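You operate a simulated robot arm through the tools that you are given. There is no shell and no other tool.

The job below is to be done with a simulated robot arm. You get a single attempt, and the scene is never put back.

Task
Switch on and tune stub two till under 2 % is reflected.
Fine: use the microwave switch; then lock the tuner and switch off; leave the other stubs and the coupler plunger as set.

Only the result counts: the job must be done as asked and must still hold three seconds after the hand-in. Knocking over, shifting, dropping, spilling or breaking anything else fails it.

Robot
A 7-joint arm with a two-finger parallel gripper, fixed in place. Base frame: the origin is at the foot of the arm, x ahead of it, y to its left, z up; the work surface is at about z = 780. Readings come in mm, degrees, newtons and seconds.
With the tool pointing down near the work surface it reaches from about 340 to 780 mm from the base axis. Its first joint turns from -166.0 to 166.0 degrees. Payload 3.91 kg.
The tool frame sits at the grasp point between the pads (the TCP): z along the fingers, y along the line on which they close. The tips reach 30 mm beyond it. Largest opening 110 mm; finger width 20, thickness 10; the body of the gripper, 48 by 112 mm, starts 55 mm behind the TCP.
Orientation is told as [roll, pitch, yaw] about the base's x, y, z axes, in that order, counted from this pose: with the fingers straight down and closing along the base's y, the tool's x points along the base's -x, its y along +y and its z along -z.

Tools
- The arm moves only by the tool move_arm. Its argument "moves" is a list of rows, each a list of 7 numbers: the shift along the tool's x, y, z in mm, then the turn, a rotation vector about the tool's x, y, z in degrees, then the finger opening in mm, from 0 to 110. In form: [[x, y, z, rx, ry, rz, grip], ...]. A call has 1 to 20 rows; each row shifts and turns the commanded pose from where the row before left it, along the tool's axes as they then stand. Rows are played at 5 a second. More than 50 mm and 8.6 degrees between two rows, or a gripper value outside its range, and nothing of the call is played. A pose out of reach is approached as far as the arm can. The call stops where the force on the tool passes 40 N (or 10 N more than at its start, if that is more) or the arm is blocked; 0.2 s more then pass. Each finger travels about 153 mm/s and halts on what it meets, pressing with about 23 N; the grip force reading is that of the motor and also rises with nothing between the fingers. The clock runs only during rows and for 0.2 s after the last one: add rows that do not move to give the fingers time. The reply holds the time, the measured pose of the TCP, the force on the tool along the base axes, the opening and the grip force, in the units named above and with some noise, with the torque about the TCP (base axes, N m) and any sound that the robot's microphone picked up, and new pictures: "pictures" is both (left out), scene, wrist or none.
- Cameras (640 x 400 px; columns grow to the right, rows downward): "scene" is fixed at [207, -645.2, 1562.6]; the picture's right is [0.92, -0.40, 0.00], its down [-0.25, -0.58, -0.77] and it looks along [0.31, 0.71, -0.64] (base axes); focal length 296 px, centre (320, 200). "wrist" rides on the gripper at [77, 7, -115] in the tool frame; the picture's right is [-0.09, 1.00, 0.00], its down [-0.80, -0.07, -0.59] and it looks along [-0.59, -0.05, 0.80] (tool axes); focal length 270 px, centre (320, 200). There is no depth. A picture from a camera that has moved, and an enlarged one, comes with that camera's place and axes in the base frame and with its lens. The place of the scene camera against the robot may be out by one fixed shift of up to 25 mm in any direction.
- slide_trunk(by): slides the trunk up (or, below 0, down) by that many mm; the arm rides with it, the base frame stays. It gives what a move gives, with no picture.
- inspect(camera, box): a new picture of the part [left, top, right, bottom] of that camera's present view, enlarged. No time passes.
- sign_off(): hands the job in; it is judged then, once.

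Places have to be worked out from the pictures, the camera data and where the tool is seen. Open the gripper and draw the arm clear of the work before you hand the job in, unless the task says otherwise.

The tools are called after "Emit:" as name(argument=value, ...) on one line, values as JSON. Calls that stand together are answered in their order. move_arm: Moves the arm, as the interface text tells. Its arguments: {"type":"object","properties":{"moves":{"type":"array","items":{"type":"array","items":{"type":"number"}}},"pictures":{"type":"string","enum":["both","scene","wrist","none"]}},"required":["moves"]} The other tools are called the same way: slide_trunk (by) slides the trunk up or down; inspect (camera, box) takes an enlarged picture of a part of a camera's view; sign_off () hands the job in.

At the start:

```text
clock: 0.0
eef_pos: [482.3, 56.2, 1285.1]
ee_rot: [0.0, 0.1, 0.0]
contact_force: [0.4, 0.4, 0.8]
ft_torque: [-0.01, 0.0, -0.01]
gripper_width: 109.7
grasp_force: 0.0
trunk travel left (down, up): [-575.0, 35.0]
```

scene: 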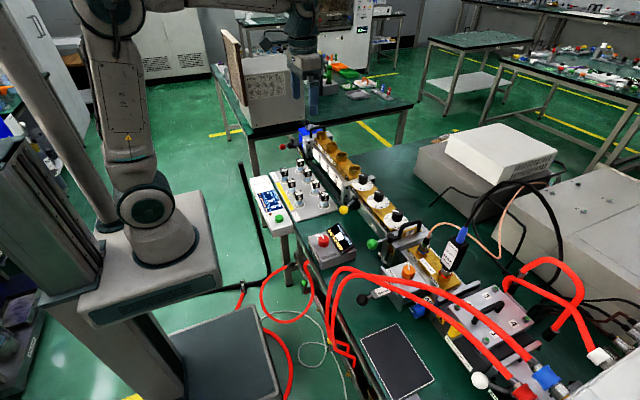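
wrist: 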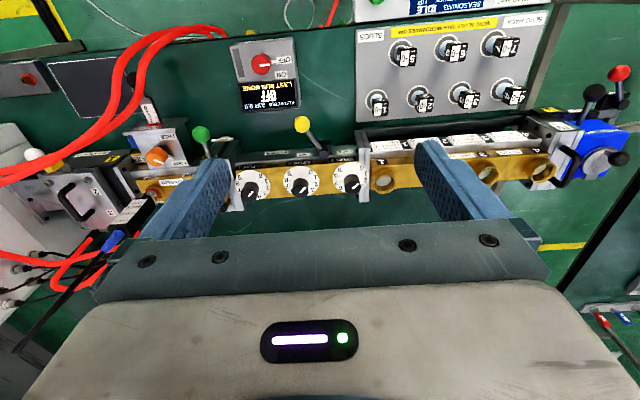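

The wrist view shows a waveguide with three stub dials, a small box with a red ON/OFF switch and a display. I'll take enlarged pictures to read the labels.

Emit:
inspect(camera="wrist", box=[220, 30, 380, 130])

Emit:
inspect(camera="wrist", box=[180, 110, 400, 230])

Emit:
inspect(camera="wrist", box=[340, 0, 560, 120])

Emit:
inspect(camera="scene", box=[240, 110, 460, 270])

Emit:
inspect(camera="scene", box=[330, 170, 450, 260])

Emit:
inspect(camera="scene", box=[340, 220, 540, 380])

```text
4.00 times, centred on (300, 80) of wrist
camera zoom: at [405.8, 62.9, 1399.7], right [0.09, 1.0, 0.0], down [0.8, -0.07, 0.59], along [0.59, -0.05, -0.8], focal length 1081 px, centre (400, 680)
```

zoom: 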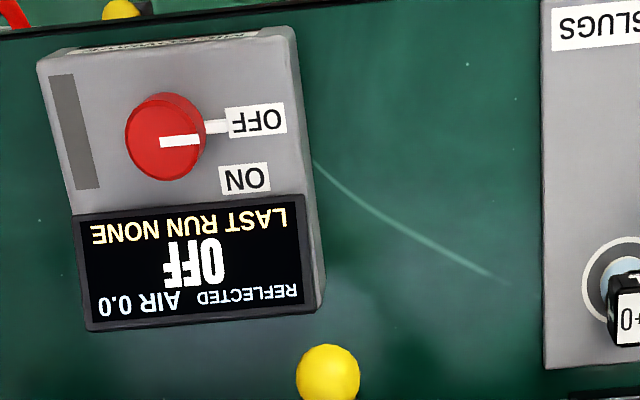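

```text
2.91 times, centred on (290, 170) of wrist
camera zoom: at [405.8, 62.9, 1399.7], right [0.09, 1.0, 0.0], down [0.8, -0.07, 0.59], along [0.59, -0.05, -0.8], focal length 786 px, centre (407, 287)
```

zoom: 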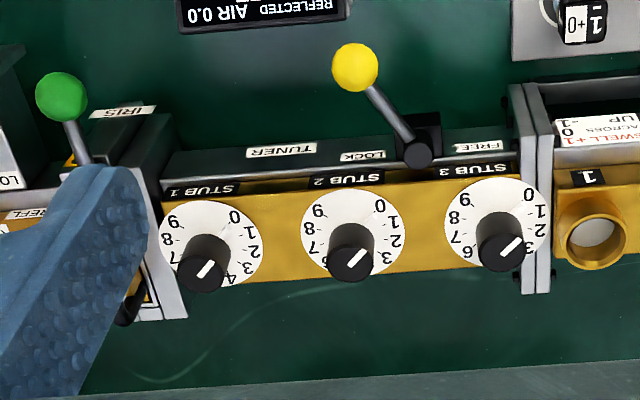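

```text
2.91 times, centred on (450, 60) of wrist
camera zoom: at [405.8, 62.9, 1399.7], right [0.09, 1.0, 0.0], down [0.8, -0.07, 0.59], along [0.59, -0.05, -0.8], focal length 786 px, centre (-58, 607)
```

zoom: 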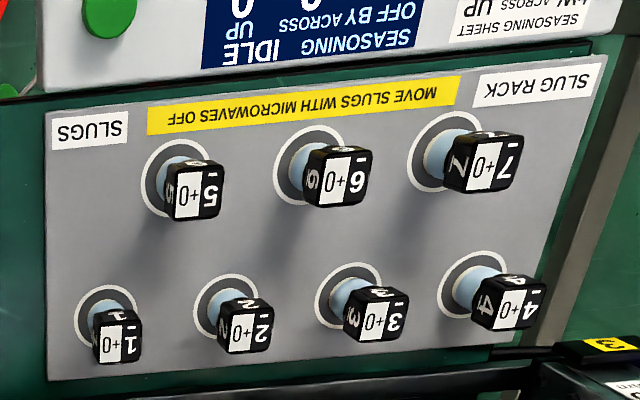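

```text
2.50 times, centred on (350, 190) of scene
camera zoom: at [207.0, -645.2, 1562.6], right [0.92, -0.4, 0.0], down [-0.25, -0.58, -0.77], along [0.31, 0.71, -0.64], focal length 740 px, centre (245, 225)
```

zoom: 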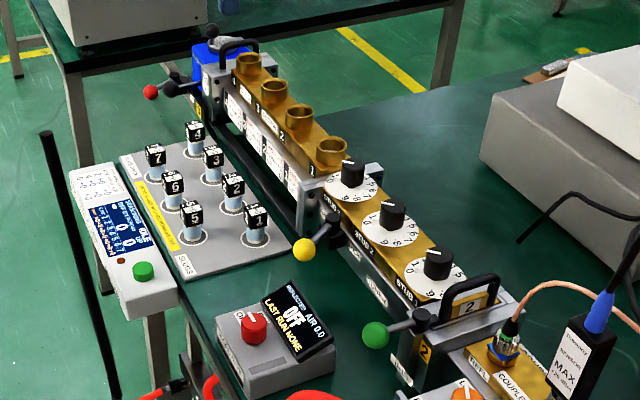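

```text
4.44 times, centred on (390, 215) of scene
camera zoom: at [207.0, -645.2, 1562.6], right [0.92, -0.4, 0.0], down [-0.25, -0.58, -0.77], along [0.31, 0.71, -0.64], focal length 1315 px, centre (9, 133)
```

zoom: 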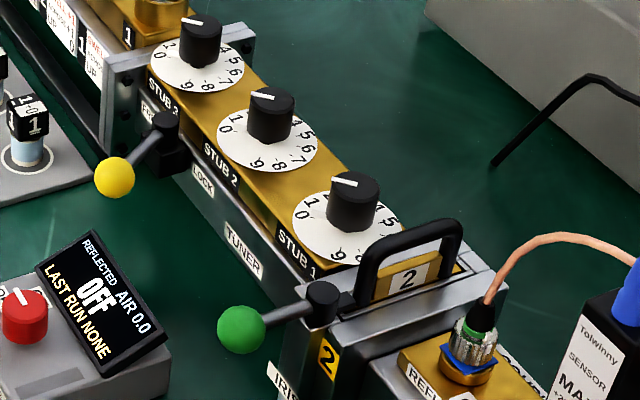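

```text
2.50 times, centred on (440, 300) of scene
camera zoom: at [207.0, -645.2, 1562.6], right [0.92, -0.4, 0.0], down [-0.25, -0.58, -0.77], along [0.31, 0.71, -0.64], focal length 740 px, centre (20, -50)
```

zoom: 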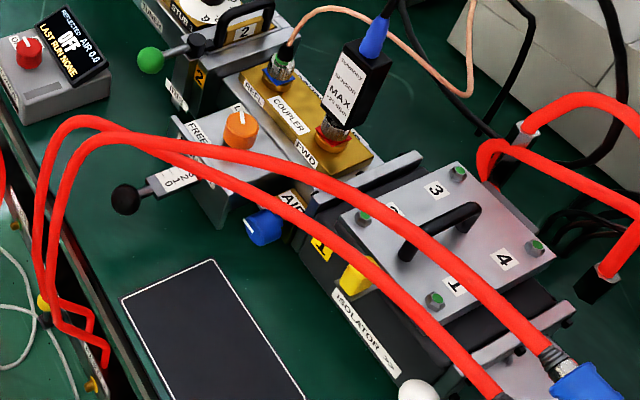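

The stub 2 knob triangulates to roughly x≈737, y≈-10, z≈945 (scale 0–9, lock lever with the yellow ball beside it). I'll lower the tool to a higher-resolution viewing pose, still well above everything.

Emit:
move_arm(moves=[[-30, -20, 40, 0, 0, 0, 110], [-30, -20, 40, 0, 0, 0, 110], [-20, -20, 40, 0, 0, 0, 110], [0, 0, 0, 0, 0, 0, 110]], pictures="both")

```text
refused: row 1 steps farther than a row can; nothing moved
```

That row exceeded 50 mm; I'll split it in smaller rows.

Emit:
move_arm(moves=[[-25, -15, 35, 0, 0, 0, 110], [-25, -15, 35, 0, 0, 0, 110], [-25, -15, 35, 0, 0, 0, 110], [-5, -15, 15, 0, 0, 0, 110], [0, 0, 0, 0, 0, 0, 110]], pictures="both")

```text
clock: 1.2
eef_pos: [562.0, -3.4, 1164.5]
ee_rot: [0.0, 0.0, 0.0]
contact_force: [0.6, 0.8, 1.3]
ft_torque: [0.01, -0.03, -0.01]
gripper_width: 109.9
grasp_force: 0.1
trunk travel left (down, up): [-575.0, 35.0]
camera wrist: at [485.1, 2.8, 1279.2], right [0.09, 1.0, 0.0], down [0.8, -0.07, 0.59], along [0.59, -0.05, -0.8], focal length 270 px, centre (320, 200)
```

scene: 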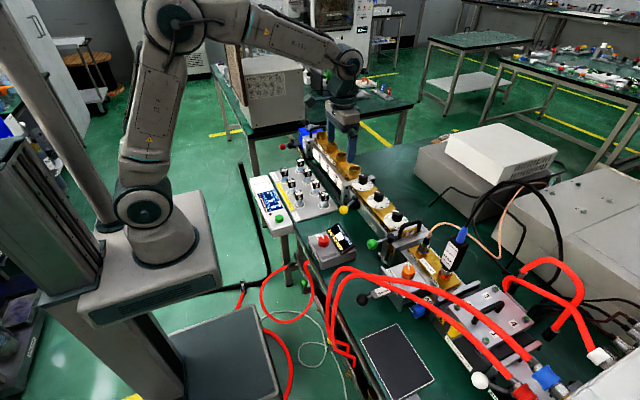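
wrist: 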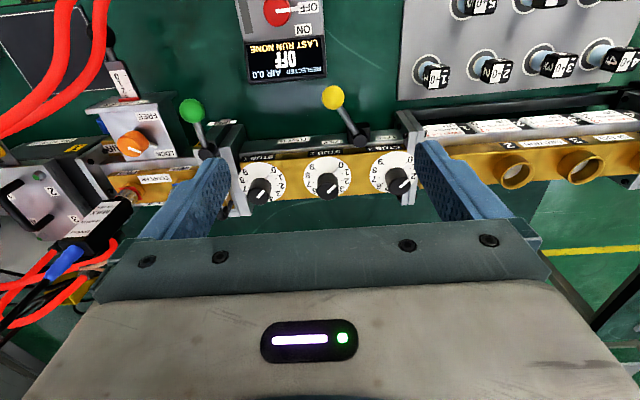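

Emit:
inspect(camera="wrist", box=[220, 120, 430, 220])

Emit:
inspect(camera="wrist", box=[310, 70, 410, 160])

Emit:
inspect(camera="wrist", box=[290, 140, 370, 210])

Emit:
inspect(camera="wrist", box=[230, 0, 350, 90])

Emit:
inspect(camera="wrist", box=[60, 70, 240, 210])

Emit:
inspect(camera="scene", box=[290, 210, 380, 280])

```text
3.05 times, centred on (325, 170) of wrist
camera zoom: at [485.1, 2.8, 1279.2], right [0.09, 1.0, 0.0], down [0.8, -0.07, 0.59], along [0.59, -0.05, -0.8], focal length 824 px, centre (305, 291)
```

zoom: 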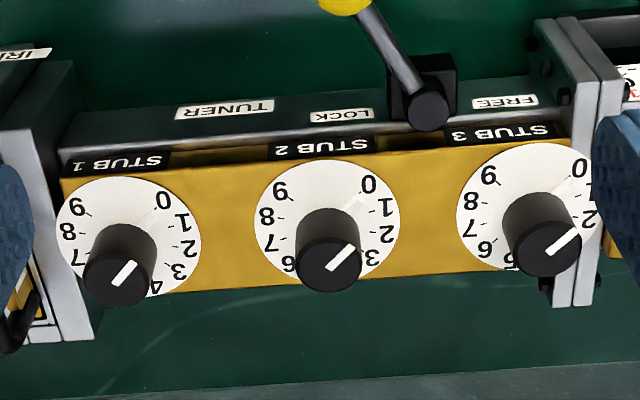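

```text
4.44 times, centred on (360, 115) of wrist
camera zoom: at [485.1, 2.8, 1279.2], right [0.09, 1.0, 0.0], down [0.8, -0.07, 0.59], along [0.59, -0.05, -0.8], focal length 1201 px, centre (142, 578)
```

zoom: 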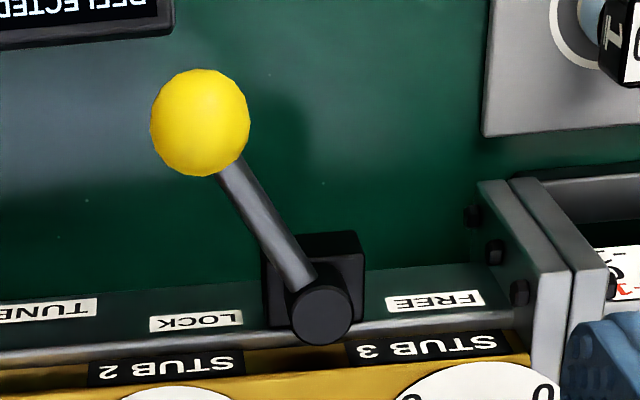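

```text
5.71 times, centred on (330, 175) of wrist
camera zoom: at [485.1, 2.8, 1279.2], right [0.09, 1.0, 0.0], down [0.8, -0.07, 0.59], along [0.59, -0.05, -0.8], focal length 1544 px, centre (263, 343)
```

zoom: 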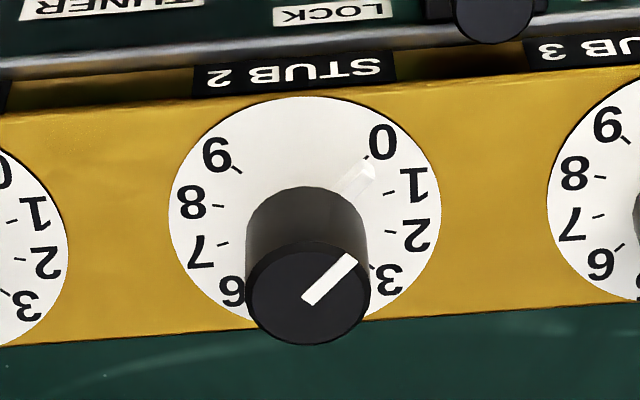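

```text
4.44 times, centred on (290, 45) of wrist
camera zoom: at [485.1, 2.8, 1279.2], right [0.09, 1.0, 0.0], down [0.8, -0.07, 0.59], along [0.59, -0.05, -0.8], focal length 1201 px, centre (453, 889)
```

zoom: 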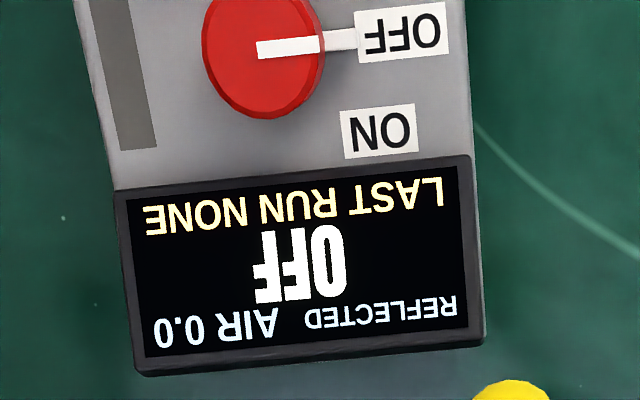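

```text
2.86 times, centred on (150, 140) of wrist
camera zoom: at [485.1, 2.8, 1279.2], right [0.09, 1.0, 0.0], down [0.8, -0.07, 0.59], along [0.59, -0.05, -0.8], focal length 772 px, centre (806, 371)
```

zoom: 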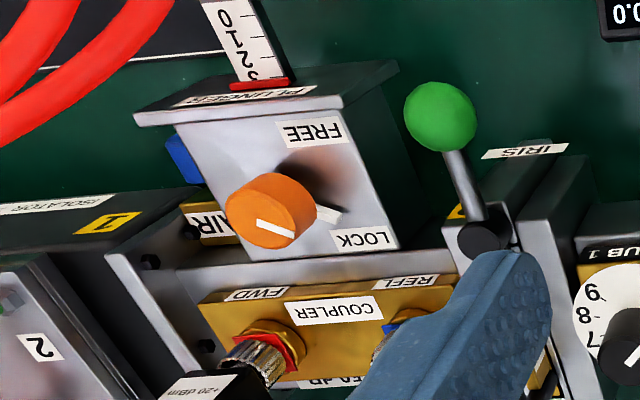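

```text
5.71 times, centred on (335, 245) of scene
camera zoom: at [207.0, -645.2, 1562.6], right [0.92, -0.4, 0.0], down [-0.25, -0.58, -0.77], along [0.31, 0.71, -0.64], focal length 1690 px, centre (234, -57)
```

zoom: 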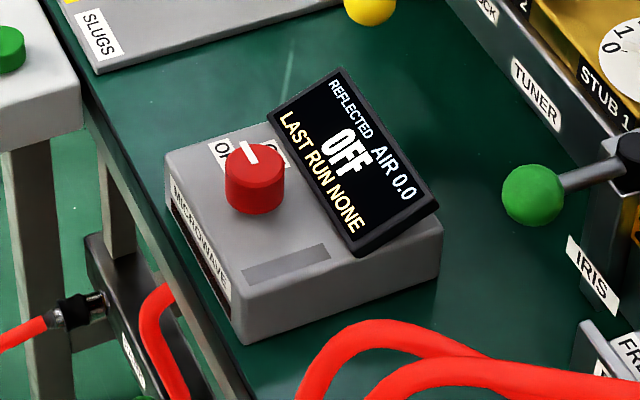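

Two-view triangulation gives: stub‑2 knob top ≈ (720,-5,940), yellow lever ball ≈ (595,12,892) with pivot ≈ (664,49,888) (lever now swung towards LOCK), red switch ≈ (490,-54,855). First I'll free the tuner: close the fingers and hover beside the ball on its −y side.

Emit:
move_arm(moves=[[-9, -8, 40, 0, 0, 0, 0], [-9, -8, 40, 0, 0, 0, 0], [-9, -8, 40, 0, 0, 0, 0], [-9, -8, 40, 0, 0, 0, 0], [0, 0, 0, 0, 0, 0, 0]], pictures="both")

```text
clock: 2.4
eef_pos: [599.8, -34.5, 1005.3]
ee_rot: [0.0, 0.0, 0.2]
contact_force: [1.2, -0.4, 0.3]
ft_torque: [0.0, 0.01, -0.03]
gripper_width: 0.1
grasp_force: 22.9
trunk travel left (down, up): [-575.0, 35.0]
camera wrist: at [522.1, -28.6, 1120.4], right [0.09, 1.0, 0.0], down [0.8, -0.07, 0.59], along [0.59, -0.05, -0.8], focal length 270 px, centre (320, 200)
```

scene: 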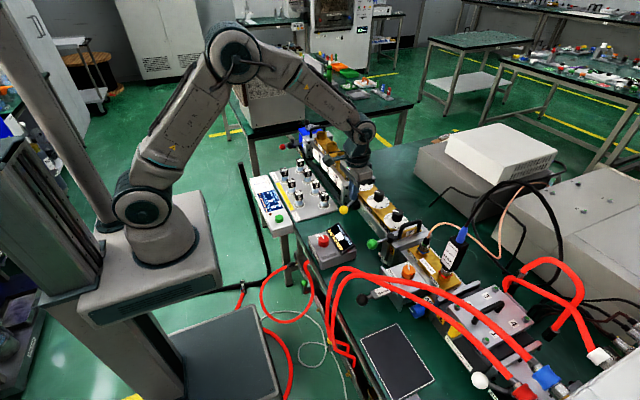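
wrist: 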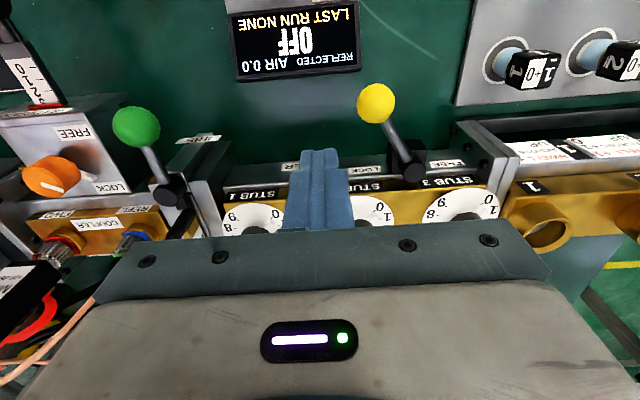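

The view confirms the ball at (595,12,892), and the display's edge is only at z≈833, so the fingers can descend here. I go down to z≈908 beside the ball and push it gently in +y towards FREE.

Emit:
move_arm(moves=[[4, 0, 45, 0, 0, 0, 0], [4, 0, 45, 0, 0, 0, 0], [0, 0, 7, 0, 0, 0, 0], [0, 10, 0, 0, 0, 0, 0], [0, 8, 0, 0, 0, 0, 0], [0, 6, 0, 0, 0, 0, 0], [0, 6, 0, 0, 0, 0, 0], [0, 0, 0, 0, 0, 0, 0]], pictures="both")

```text
clock: 4.2
eef_pos: [591.4, -4.1, 908.5]
ee_rot: [0.1, -0.1, 0.0]
contact_force: [0.5, 0.6, -0.9]
ft_torque: [0.0, 0.0, 0.02]
gripper_width: 0.1
grasp_force: 22.8
trunk travel left (down, up): [-575.0, 35.0]
camera wrist: at [514.3, 1.6, 1022.9], right [0.09, 1.0, 0.0], down [0.8, -0.07, 0.6], along [0.59, -0.05, -0.8], focal length 270 px, centre (320, 200)
```

scene: 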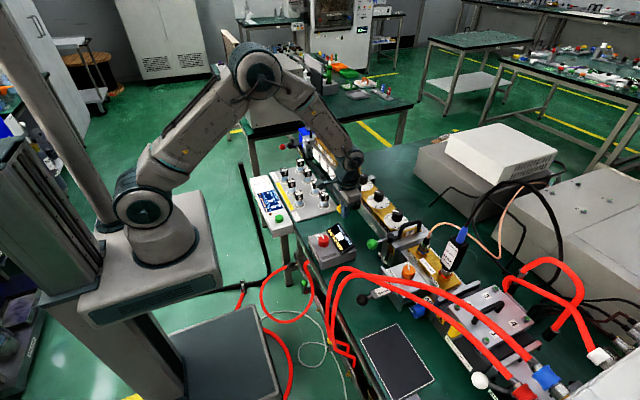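
wrist: 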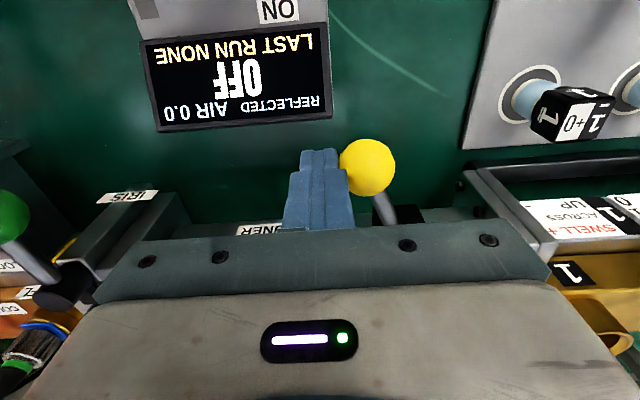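

The ball has followed the finger to y≈22 with almost no force. I continue pushing towards FREE (expected end at ball y≈86).

Emit:
move_arm(moves=[[0, 7, 0, 0, 0, 0, 0], [0, 7, 0, 0, 0, 0, 0], [0, 7, 0, 0, 0, 0, 0], [0, 7, 0, 0, 0, 0, 0], [0, 7, 0, 0, 0, 0, 0], [0, 7, 0, 0, 0, 0, 0], [0, 7, 0, 0, 0, 0, 0], [0, 0, 0, 0, 0, 0, 0]], pictures="both")

```text
clock: 6.0
eef_pos: [591.3, 45.3, 907.4]
ee_rot: [0.0, 0.0, 0.0]
contact_force: [0.2, 0.2, -0.7]
ft_torque: [-0.04, 0.01, -0.03]
gripper_width: 0.0
grasp_force: 23.1
trunk travel left (down, up): [-575.0, 35.0]
camera wrist: at [513.8, 50.3, 1022.5], right [0.09, 1.0, 0.0], down [0.8, -0.07, 0.59], along [0.59, -0.05, -0.8], focal length 270 px, centre (320, 200)
```

scene: 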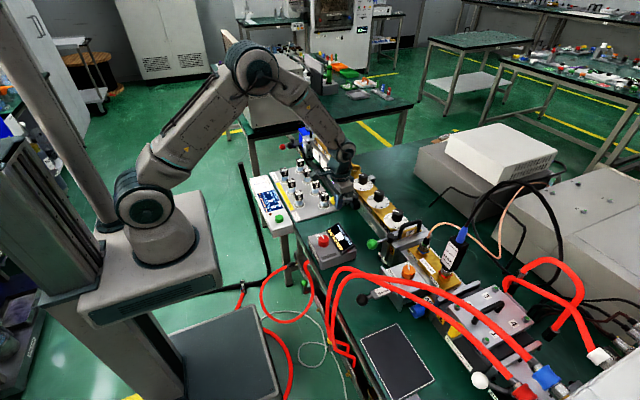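
wrist: 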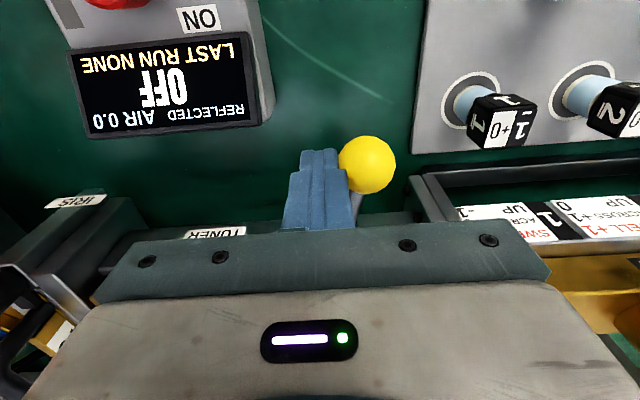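

The lever is past centre, ball y≈71. I continue in small steps until the end stop shows.

Emit:
move_arm(moves=[[0, 4, 0, 0, 0, 0, 0], [0, 4, 0, 0, 0, 0, 0], [0, 4, 0, 0, 0, 0, 0], [0, 0, 0, 0, 0, 0, 0]], pictures="wrist")

```text
clock: 7.0
eef_pos: [591.7, 56.9, 907.0]
ee_rot: [0.0, 0.0, 0.0]
contact_force: [0.5, 0.0, -0.4]
ft_torque: [0.02, 0.05, 0.02]
gripper_width: 0.1
grasp_force: 23.0
trunk travel left (down, up): [-575.0, 35.0]
camera wrist: at [513.9, 62.1, 1022.2], right [0.09, 1.0, 0.0], down [0.8, -0.07, 0.59], along [0.59, -0.05, -0.8], focal length 270 px, centre (320, 200)
```

wrist: 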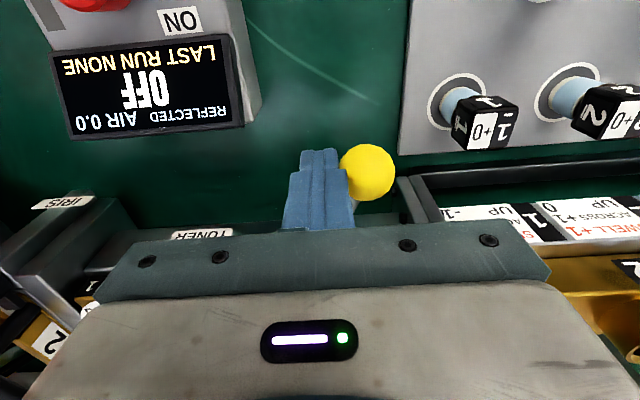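

Still no stop; ball y≈84. Continue with 3 mm steps.

Emit:
move_arm(moves=[[0, 3, 0, 0, 0, 0, 0], [0, 3, 0, 0, 0, 0, 0], [0, 3, 0, 0, 0, 0, 0], [0, 0, 0, 0, 0, 0, 0]], pictures="wrist")

```text
clock: 8.0
eef_pos: [591.6, 61.6, 908.9]
ee_rot: [-0.1, 0.1, -0.1]
contact_force: [1.9, -16.4, 0.8]
ft_torque: [-0.29, -0.02, -0.07]
gripper_width: 0.1
grasp_force: 22.7
trunk travel left (down, up): [-575.0, 35.0]
camera wrist: at [514.1, 67.8, 1022.3], right [0.09, 1.0, 0.0], down [0.8, -0.07, 0.59], along [0.59, -0.05, -0.8], focal length 270 px, centre (320, 200)
```

wrist: 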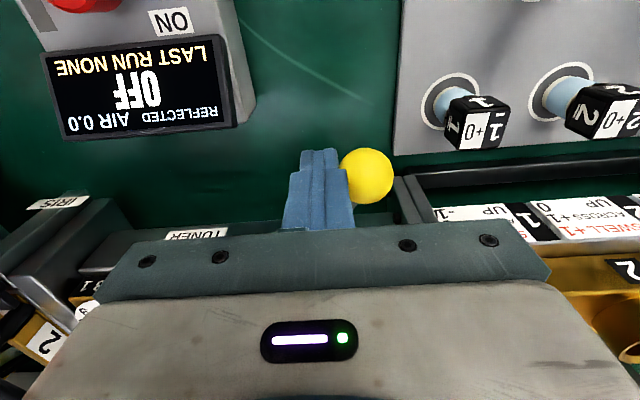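

The lever met its stop (16 N) at the FREE end. I back off in −y, rise, and move towards the red switch for a close look.

Emit:
move_arm(moves=[[0, -15, 0, 0, 0, 0, 0], [0, -15, 0, 0, 0, 0, 0], [0, 0, -45, 0, 0, 0, 0], [0, 0, -45, 0, 0, 0, 0], [30, -25, 0, 0, 0, 0, 30], [35, -30, 0, 0, 0, 0, 70], [35, -30, 0, 0, 0, 0, 70], [0, 0, 0, 0, 0, 0, 70]], pictures="both")

Emit:
inspect(camera="scene", box=[290, 180, 400, 260])

```text
clock: 9.8
eef_pos: [491.0, -47.8, 998.9]
ee_rot: [-0.1, 0.0, 0.1]
contact_force: [0.6, -0.1, 0.0]
ft_torque: [0.05, 0.04, -0.06]
gripper_width: 70.3
grasp_force: 0.2
trunk travel left (down, up): [-575.0, 35.0]
camera wrist: at [413.5, -43.1, 1112.2], right [0.09, 1.0, 0.0], down [0.8, -0.07, 0.59], along [0.59, -0.05, -0.8], focal length 270 px, centre (320, 200)
```

scene: 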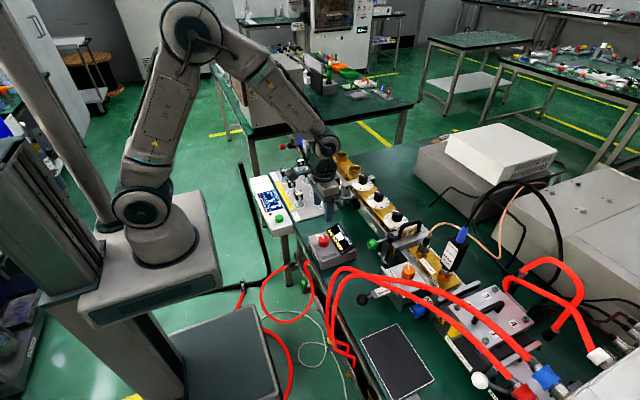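
wrist: 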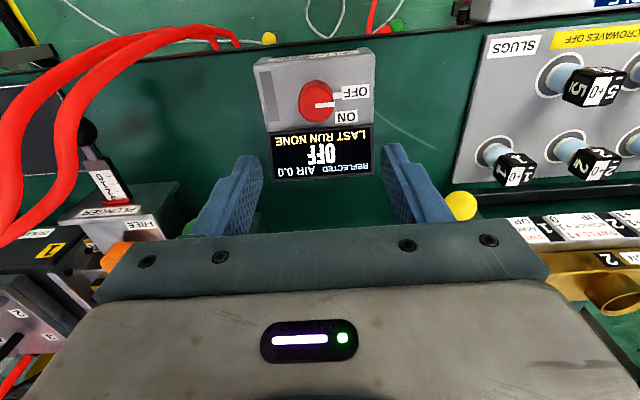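

```text
5.00 times, centred on (345, 220) of scene
camera zoom: at [207.0, -645.2, 1562.6], right [0.92, -0.4, 0.0], down [-0.25, -0.58, -0.77], along [0.31, 0.71, -0.64], focal length 1479 px, centre (195, 100)
```

zoom: 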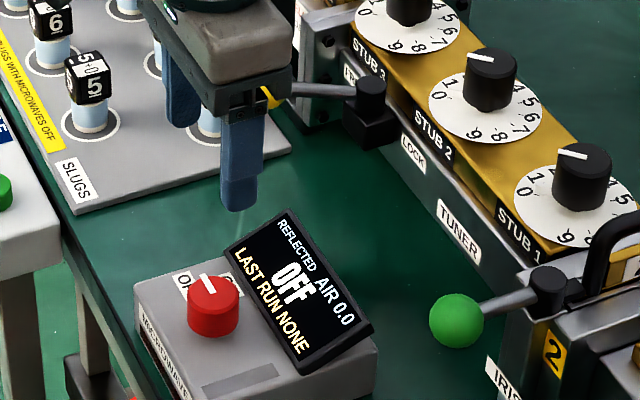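

The lever now stays on the FREE side. I look closely at the red switch from here.

Emit:
inspect(camera="wrist", box=[250, 40, 390, 127])

```text
4.57 times, centred on (320, 84) of wrist
camera zoom: at [413.5, -43.1, 1112.2], right [0.09, 1.0, 0.0], down [0.8, -0.07, 0.59], along [0.59, -0.05, -0.8], focal length 1236 px, centre (320, 733)
```

zoom: 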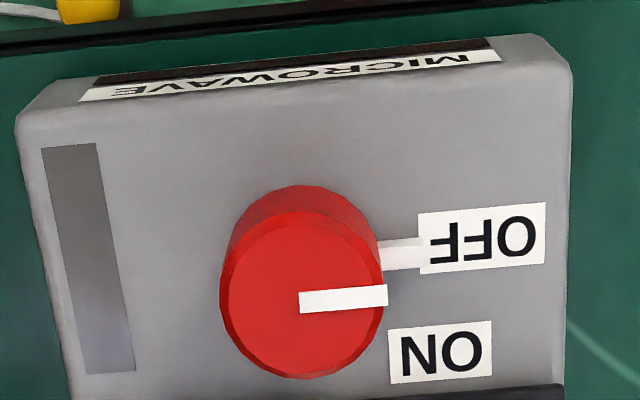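

The red knob is at (490.3, -53.2), top z≈859, ~33 mm wide; OFF→ON is about 40° clockwise from above (tool +rz). I pre-rotate −22°, and come down around it with opening 54.

Emit:
move_arm(moves=[[0.7, -5.4, 20, 0, 0, 0, 54], [0, 0, 20, 0, 0, -7.4, 54], [0, 0, 30, 0, 0, -7.3, 54], [0, 0, 30, 0, 0, -7.3, 54], [0, 0, 15, 0, 0, 0, 54], [0, 0, 0, 0, 0, 0, 54]], pictures="both")

Emit:
inspect(camera="scene", box=[290, 180, 400, 260])

```text
clock: 11.2
eef_pos: [491.8, -55.2, 882.2]
ee_rot: [0.0, 0.0, 22.1]
contact_force: [0.5, 0.0, -0.3]
ft_torque: [0.03, -0.04, 0.0]
gripper_width: 53.9
grasp_force: 0.1
trunk travel left (down, up): [-575.0, 35.0]
camera wrist: at [416.9, -79.2, 997.0], right [-0.29, 0.96, 0.0], down [0.77, 0.24, 0.59], along [0.57, 0.17, -0.8], focal length 270 px, centre (320, 200)
```

scene: 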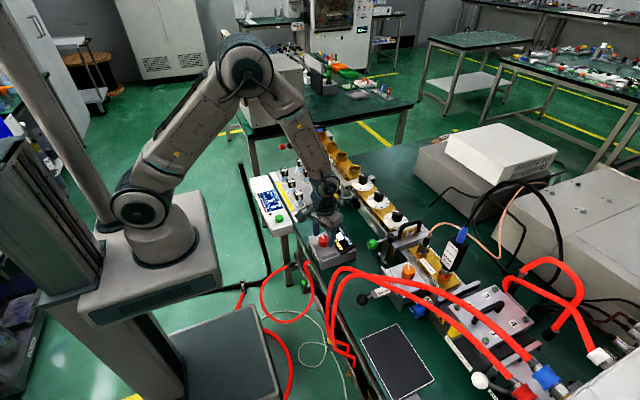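
wrist: 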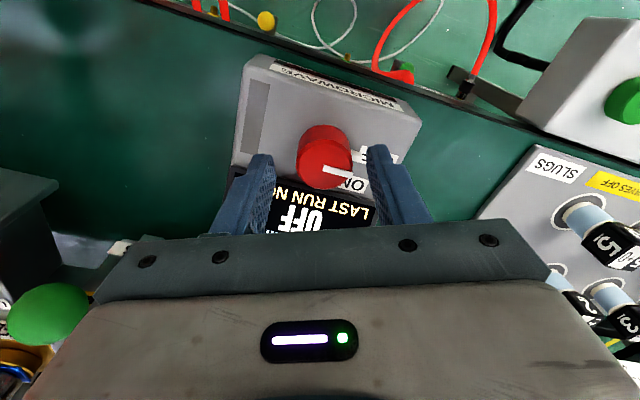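

```text
5.00 times, centred on (345, 220) of scene
camera zoom: at [207.0, -645.2, 1562.6], right [0.92, -0.4, 0.0], down [-0.25, -0.58, -0.77], along [0.31, 0.71, -0.64], focal length 1479 px, centre (195, 100)
```

zoom: 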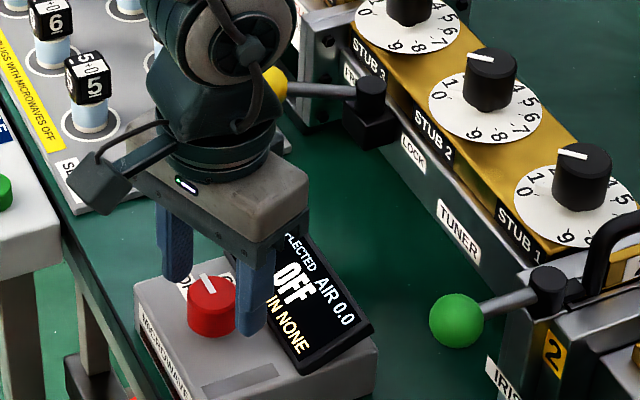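

Fingers straddle the knob, clear of the display. Descend 9 mm more and close on the knob.

Emit:
move_arm(moves=[[0.3, 1, 9, 0, 0, 0, 54], [0, 0, 0, 0, 0, 0, 40], [0, 0, 0, 0, 0, 0, 20], [0, 0, 0, 0, 0, 0, 20], [0, 0, 0, 0, 0, 0, 20]], pictures="both")

Emit:
inspect(camera="scene", box=[290, 180, 400, 260])

```text
clock: 12.4
eef_pos: [489.6, -53.7, 874.5]
ee_rot: [0.1, -0.1, 22.1]
contact_force: [-2.3, 4.6, 0.9]
ft_torque: [0.46, -0.04, -0.14]
gripper_width: 33.2
grasp_force: 44.9
trunk travel left (down, up): [-575.0, 35.0]
camera wrist: at [415.7, -77.2, 988.3], right [-0.29, 0.96, 0.0], down [0.77, 0.24, 0.59], along [0.57, 0.17, -0.8], focal length 270 px, centre (320, 200)
```

scene: 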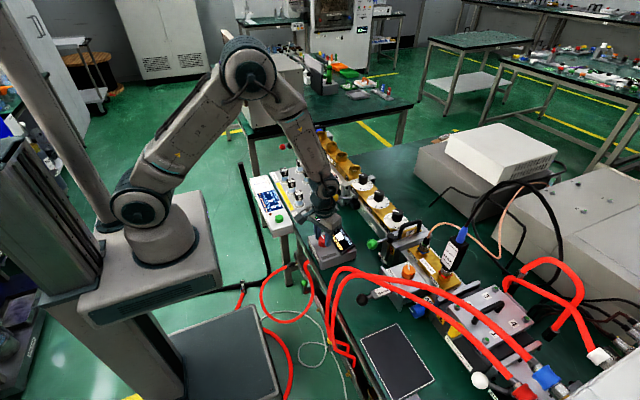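
wrist: 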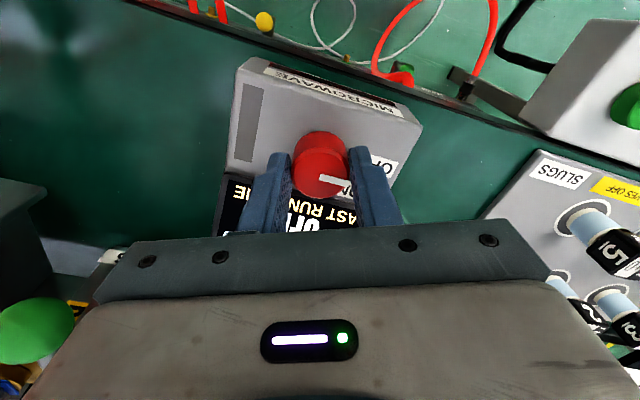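

```text
5.00 times, centred on (345, 220) of scene
camera zoom: at [207.0, -645.2, 1562.6], right [0.92, -0.4, 0.0], down [-0.25, -0.58, -0.77], along [0.31, 0.71, -0.64], focal length 1479 px, centre (195, 100)
```

zoom: 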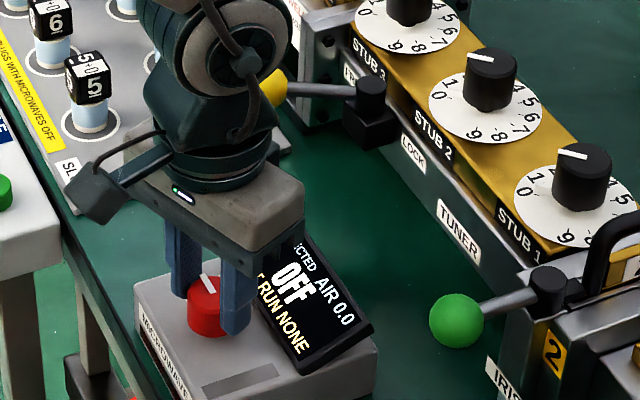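

Knob gripped (33 mm). Now turn clockwise towards ON in 8° rows.

Emit:
move_arm(moves=[[0, 0, 0, 0, 0, 8, 20], [0, 0, 0, 0, 0, 8, 20], [0, 0, 0, 0, 0, 8, 20], [0, 0, 0, 0, 0, 8, 20], [0, 0, 0, 0, 0, 8, 20], [0, 0, 0, 0, 0, 0, 20]], pictures="wrist")

Emit:
inspect(camera="scene", box=[290, 180, 400, 260])

```text
clock: 13.8
eef_pos: [490.9, -53.2, 874.3]
ee_rot: [0.0, 0.1, -18.0]
contact_force: [-1.8, 18.6, -7.7]
ft_torque: [0.98, -0.54, 0.03]
gripper_width: 33.0
grasp_force: 45.1
trunk travel left (down, up): [-575.0, 35.0]
camera wrist: at [418.6, -22.8, 988.4], right [0.39, 0.92, 0.0], down [0.74, -0.32, 0.59], along [0.55, -0.23, -0.8], focal length 270 px, centre (320, 200)
```

wrist: 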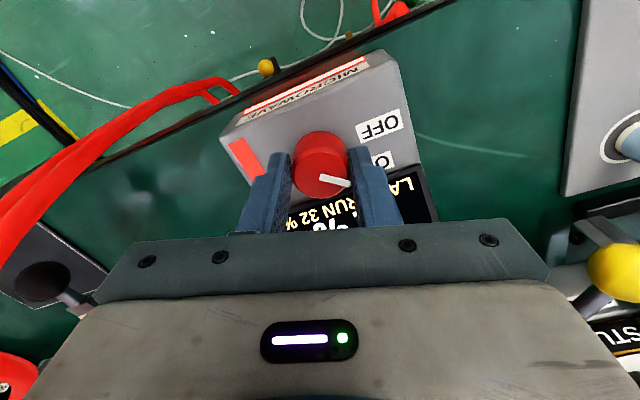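

```text
5.00 times, centred on (345, 220) of scene
camera zoom: at [207.0, -645.2, 1562.6], right [0.92, -0.4, 0.0], down [-0.25, -0.58, -0.77], along [0.31, 0.71, -0.64], focal length 1479 px, centre (195, 100)
```

zoom: 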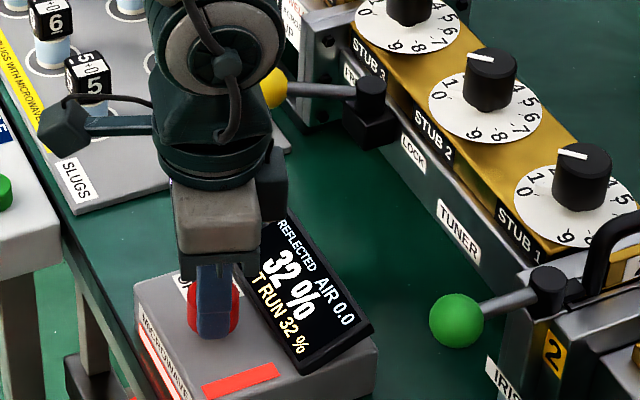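

It's ON: REFLECTED 32 %. I open the fingers, rise straight, and bring the tool back to yaw 0.

Emit:
move_arm(moves=[[0, 0, 0, 0, 0, 0, 50], [0, 0, 0, 0, 0, 0, 54], [0, 0, -30, 0, 0, 0, 54], [0, 0, -40, 0, 0, -6, 54], [0, 0, -40, 0, 0, -6, 54], [-30, 0, -20, 0, 0, -6, 54], [0, 0, 0, 0, 0, 0, 54]], pictures="both")

Emit:
inspect(camera="scene", box=[290, 180, 400, 260])

```text
clock: 15.4
eef_pos: [519.6, -57.3, 1004.7]
ee_rot: [0.0, 0.1, 0.1]
contact_force: [-0.7, 0.1, -0.4]
ft_torque: [-0.01, 0.02, 0.02]
gripper_width: 53.9
grasp_force: 0.1
trunk travel left (down, up): [-575.0, 35.0]
camera wrist: at [442.4, -51.4, 1118.6], right [0.09, 1.0, 0.0], down [0.8, -0.07, 0.59], along [0.59, -0.05, -0.8], focal length 270 px, centre (320, 200)
```

scene: 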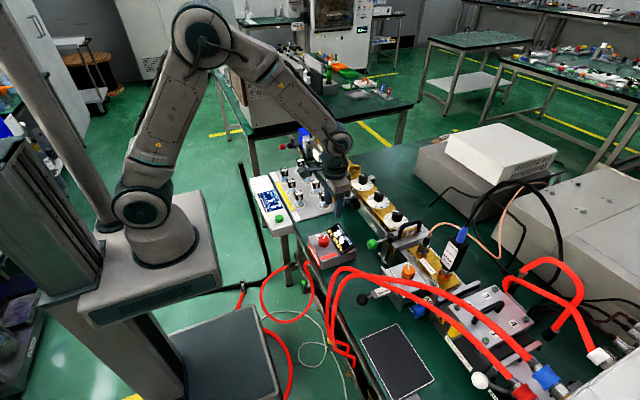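
wrist: 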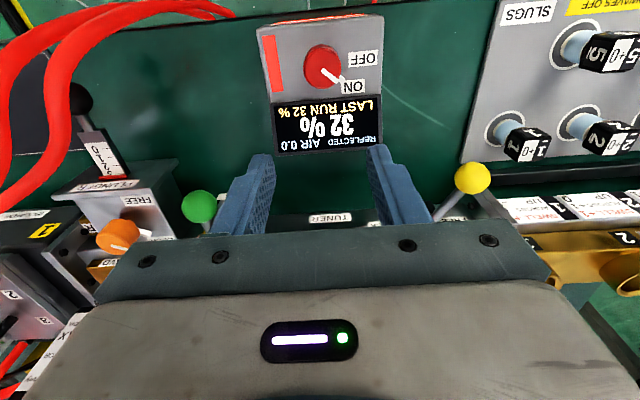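

```text
5.00 times, centred on (345, 220) of scene
camera zoom: at [207.0, -645.2, 1562.6], right [0.92, -0.4, 0.0], down [-0.25, -0.58, -0.77], along [0.31, 0.71, -0.64], focal length 1479 px, centre (195, 100)
```

zoom: 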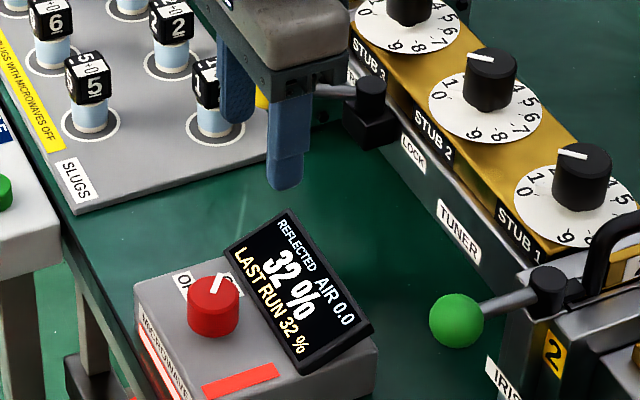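

Display is steady at 32 %, pointer on ON. Now I move above stub 2's knob (≈720,-5) at a safe height and look down on it.

Emit:
move_arm(moves=[[-40, 10, -5, 0, 0, 0, 70], [-40, 10, -5, 0, 0, 0, 70], [-40, 10, -5, 0, 0, 0, 70], [-40, 10, 0, 0, 0, 0, 70], [-20, 10, 0, 0, 0, 0, 70], [0, 0, 0, 0, 0, 0, 70]], pictures="both")

Emit:
inspect(camera="scene", box=[320, 160, 430, 240])

Emit:
inspect(camera="wrist", box=[260, 60, 400, 150])

```text
clock: 16.8
eef_pos: [699.6, -7.7, 1019.9]
ee_rot: [0.0, 0.1, 0.1]
contact_force: [-0.2, 0.6, -0.1]
ft_torque: [0.01, 0.04, 0.02]
gripper_width: 70.1
grasp_force: 0.1
trunk travel left (down, up): [-575.0, 35.0]
camera wrist: at [622.1, -2.0, 1134.0], right [0.09, 1.0, 0.0], down [0.8, -0.07, 0.59], along [0.59, -0.05, -0.8], focal length 270 px, centre (320, 200)
```

scene: 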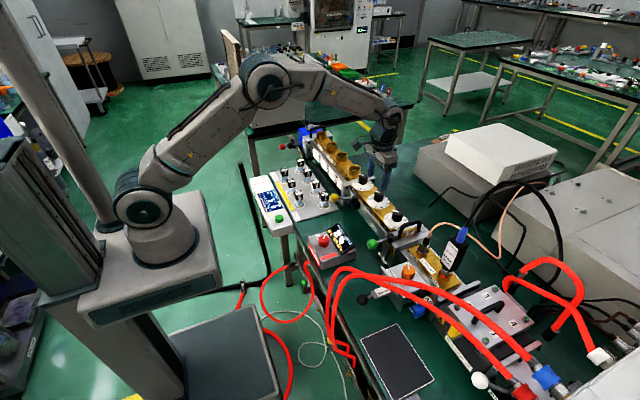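
wrist: 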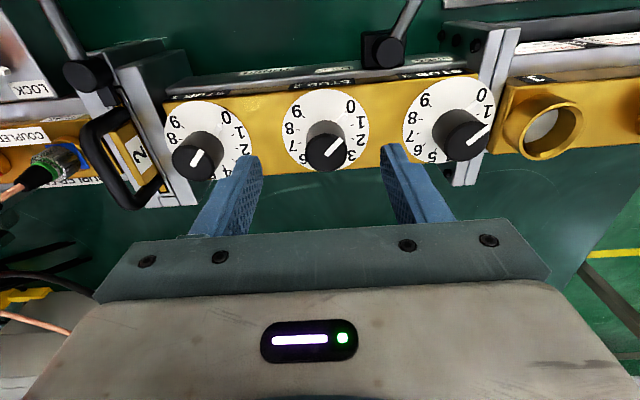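

```text
5.00 times, centred on (375, 200) of scene
camera zoom: at [207.0, -645.2, 1562.6], right [0.92, -0.4, 0.0], down [-0.25, -0.58, -0.77], along [0.31, 0.71, -0.64], focal length 1479 px, centre (45, 200)
```

zoom: 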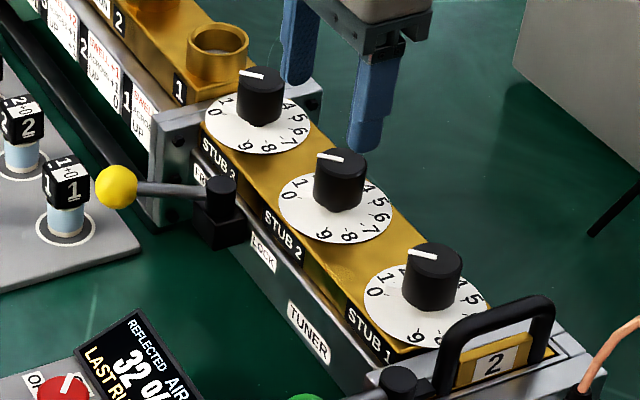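

```text
4.44 times, centred on (330, 105) of wrist
camera zoom: at [622.1, -2.0, 1134.0], right [0.09, 1.0, 0.0], down [0.8, -0.07, 0.59], along [0.59, -0.05, -0.8], focal length 1201 px, centre (276, 622)
```

zoom: 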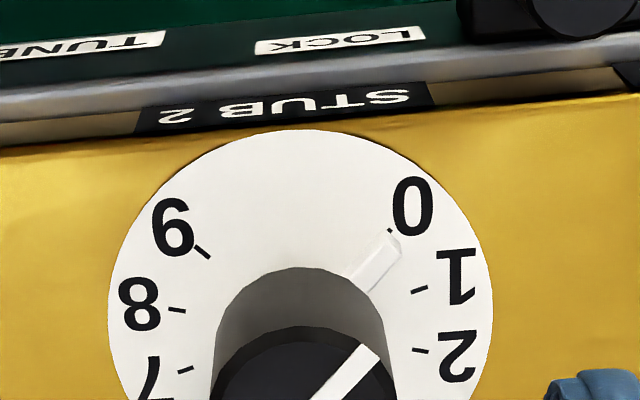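

Stub 2's scale runs 0→9 clockwise seen from above (~30° per unit) with the pointer near 0. I check the knob top more precisely before descending.

Emit:
inspect(camera="wrist", box=[270, 100, 380, 170])

```text
5.71 times, centred on (325, 135) of wrist
camera zoom: at [622.1, -2.0, 1134.0], right [0.09, 1.0, 0.0], down [0.8, -0.07, 0.59], along [0.59, -0.05, -0.8], focal length 1544 px, centre (291, 571)
```

zoom: 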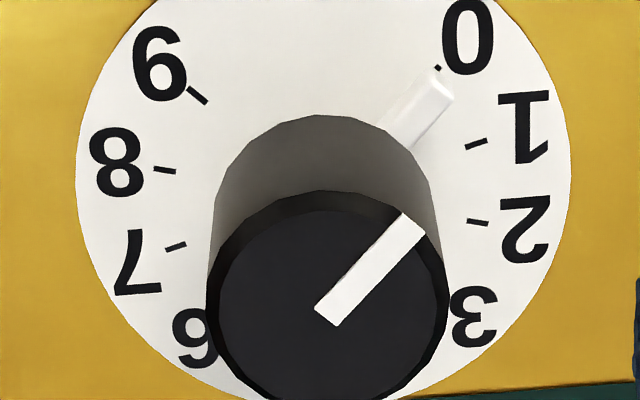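

Knob axis ≈ (718.7, -5.2), top z≈941, Ø34, pointer at 0. I centre above it, pre-rotate −90° to gain turning range, and check alignment before descending.

Emit:
move_arm(moves=[[-19, 2.5, 0, 0, 0, 0, 70], [0, 0, 0, 0, 0, -8.2, 64], [0, 0, 0, 0, 0, -8.2, 64], [0, 0, 0, 0, 0, -8.2, 64], [0, 0, 0, 0, 0, -8.2, 64], [0, 0, 0, 0, 0, -8.2, 64], [0, 0, 0, 0, 0, -8.2, 64], [0, 0, 0, 0, 0, -8.2, 64], [0, 0, 0, 0, 0, -8.2, 64], [0, 0, 0, 0, 0, -8.2, 64], [0, 0, 0, 0, 0, -8.2, 64], [0, 0, 0, 0, 0, -8, 64], [0, 0, 25, 0, 0, 0, 64], [0, 0, 0, 0, 0, 0, 64]], pictures="both")

Emit:
inspect(camera="scene", box=[320, 160, 430, 240])

```text
clock: 19.8
eef_pos: [719.0, -4.5, 994.5]
ee_rot: [0.1, 0.0, 90.2]
contact_force: [0.0, -0.1, -0.4]
ft_torque: [0.04, -0.02, 0.02]
gripper_width: 63.9
grasp_force: 0.1
trunk travel left (down, up): [-575.0, 35.0]
camera wrist: at [711.9, -83.3, 1108.8], right [-1.0, 0.09, 0.0], down [0.07, 0.8, 0.59], along [0.05, 0.59, -0.8], focal length 270 px, centre (320, 200)
```

scene: 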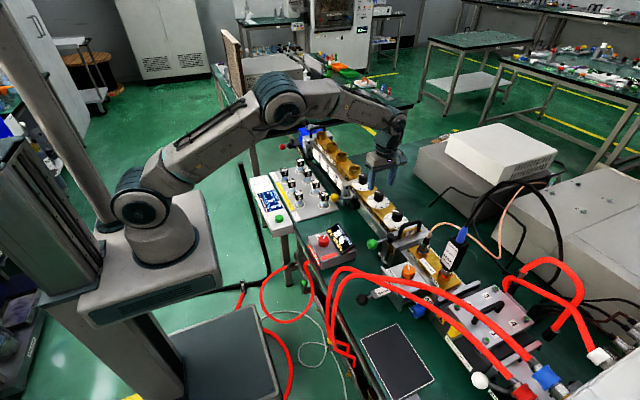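
wrist: 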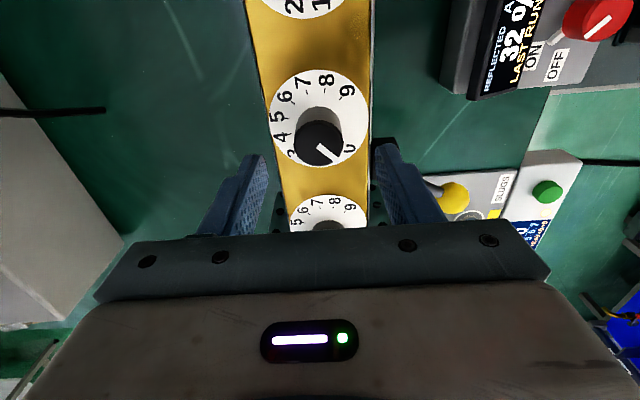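

```text
5.00 times, centred on (375, 200) of scene
camera zoom: at [207.0, -645.2, 1562.6], right [0.92, -0.4, 0.0], down [-0.25, -0.58, -0.77], along [0.31, 0.71, -0.64], focal length 1479 px, centre (45, 200)
```

zoom: 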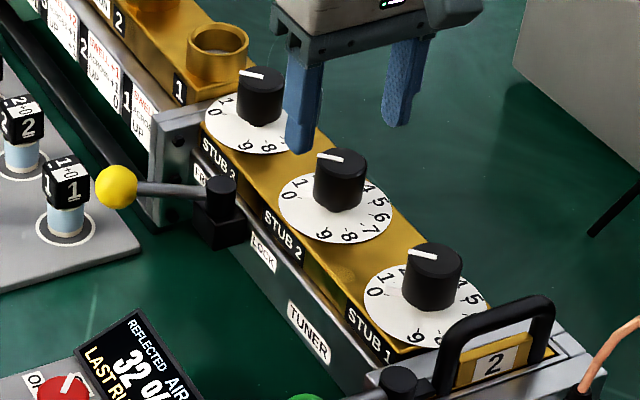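

The tool is centred over the knob to ~1 mm. Descend to z≈936 (tips ~10 mm above the dial) and close gently.

Emit:
move_arm(moves=[[0, 0, 30, 0, 0, 0, 64], [0, 0, 20, 0, 0, 0, 64], [0, 0, 8, 0, 0, 0, 64], [0, 0, 0, 0, 0, 0, 50], [0, 0, 0, 0, 0, 0, 25], [0, 0, 0, 0, 0, 0, 25], [0, 0, 0, 0, 0, 0, 25]], pictures="both")

Emit:
inspect(camera="scene", box=[310, 170, 420, 250])

```text
clock: 21.4
eef_pos: [719.9, -6.0, 936.6]
ee_rot: [0.0, 0.0, 90.1]
contact_force: [9.1, 0.6, -0.2]
ft_torque: [-0.14, 0.46, 0.0]
gripper_width: 33.9
grasp_force: 45.0
trunk travel left (down, up): [-575.0, 35.0]
camera wrist: at [712.9, -83.0, 1050.4], right [-1.0, 0.09, 0.0], down [0.07, 0.8, 0.59], along [0.05, 0.59, -0.8], focal length 270 px, centre (320, 200)
```

scene: 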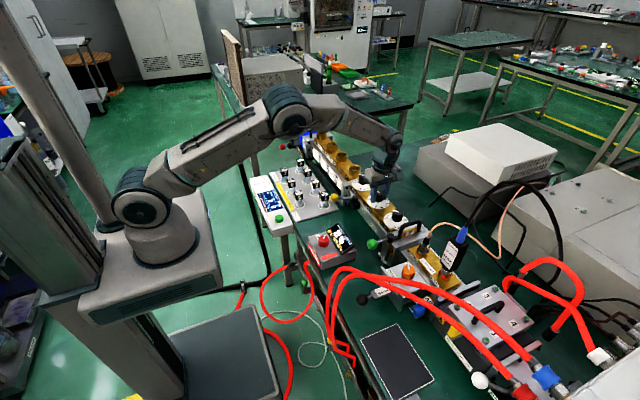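
wrist: 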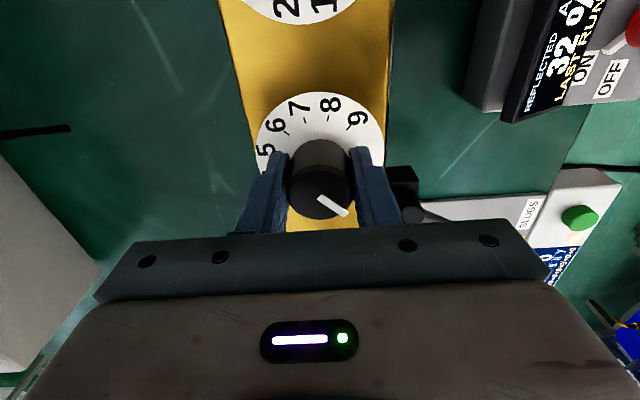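

```text
5.00 times, centred on (365, 210) of scene
camera zoom: at [207.0, -645.2, 1562.6], right [0.92, -0.4, 0.0], down [-0.25, -0.58, -0.77], along [0.31, 0.71, -0.64], focal length 1479 px, centre (95, 150)
```

zoom: 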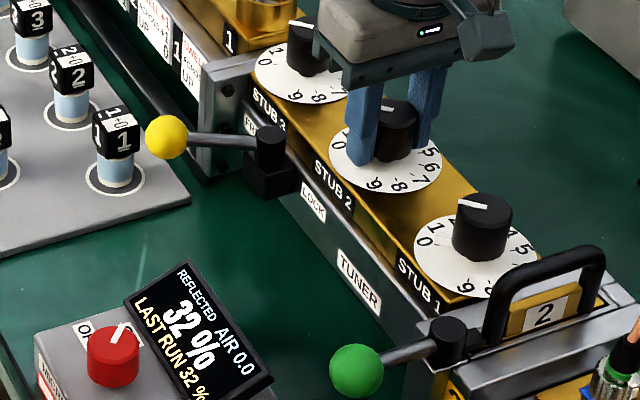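

Gripped (33.9 mm) with a small side load of 9 N; I nudge the tool 1.5 mm in +x to relax it and turn +15° (towards 0.5), then read the display.

Emit:
move_arm(moves=[[0, -1.5, 0, 0, 0, 0, 25], [0, 0, 0, 0, 0, 7.5, 25], [0, 0, 0, 0, 0, 7.5, 25], [0, 0, 0, 0, 0, 0, 25]], pictures="wrist")

Emit:
inspect(camera="scene", box=[310, 170, 420, 250])

```text
clock: 22.4
eef_pos: [719.3, -4.8, 936.4]
ee_rot: [0.1, 0.0, 74.9]
contact_force: [-0.8, 0.5, -2.6]
ft_torque: [0.27, -0.83, 0.0]
gripper_width: 33.9
grasp_force: 44.3
trunk travel left (down, up): [-575.0, 35.0]
camera wrist: at [693.1, -78.6, 1050.4], right [-0.94, 0.34, 0.0], down [0.28, 0.76, 0.59], along [0.2, 0.56, -0.8], focal length 270 px, centre (320, 200)
```

wrist: 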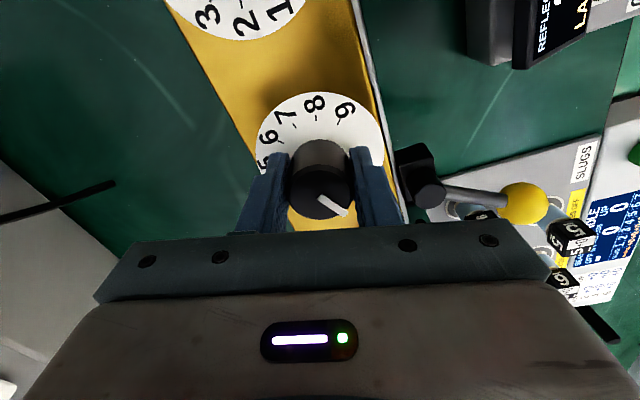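

```text
5.00 times, centred on (365, 210) of scene
camera zoom: at [207.0, -645.2, 1562.6], right [0.92, -0.4, 0.0], down [-0.25, -0.58, -0.77], along [0.31, 0.71, -0.64], focal length 1479 px, centre (95, 150)
```

zoom: 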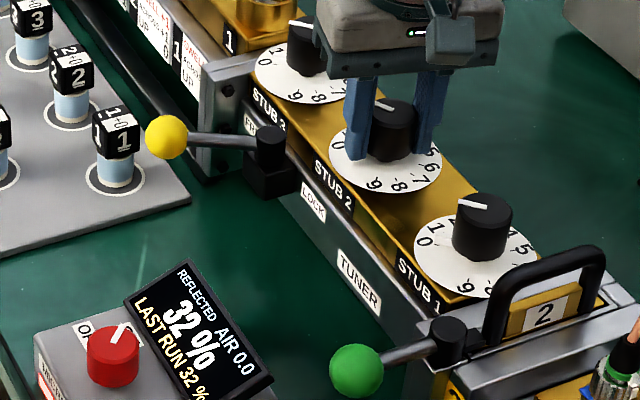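

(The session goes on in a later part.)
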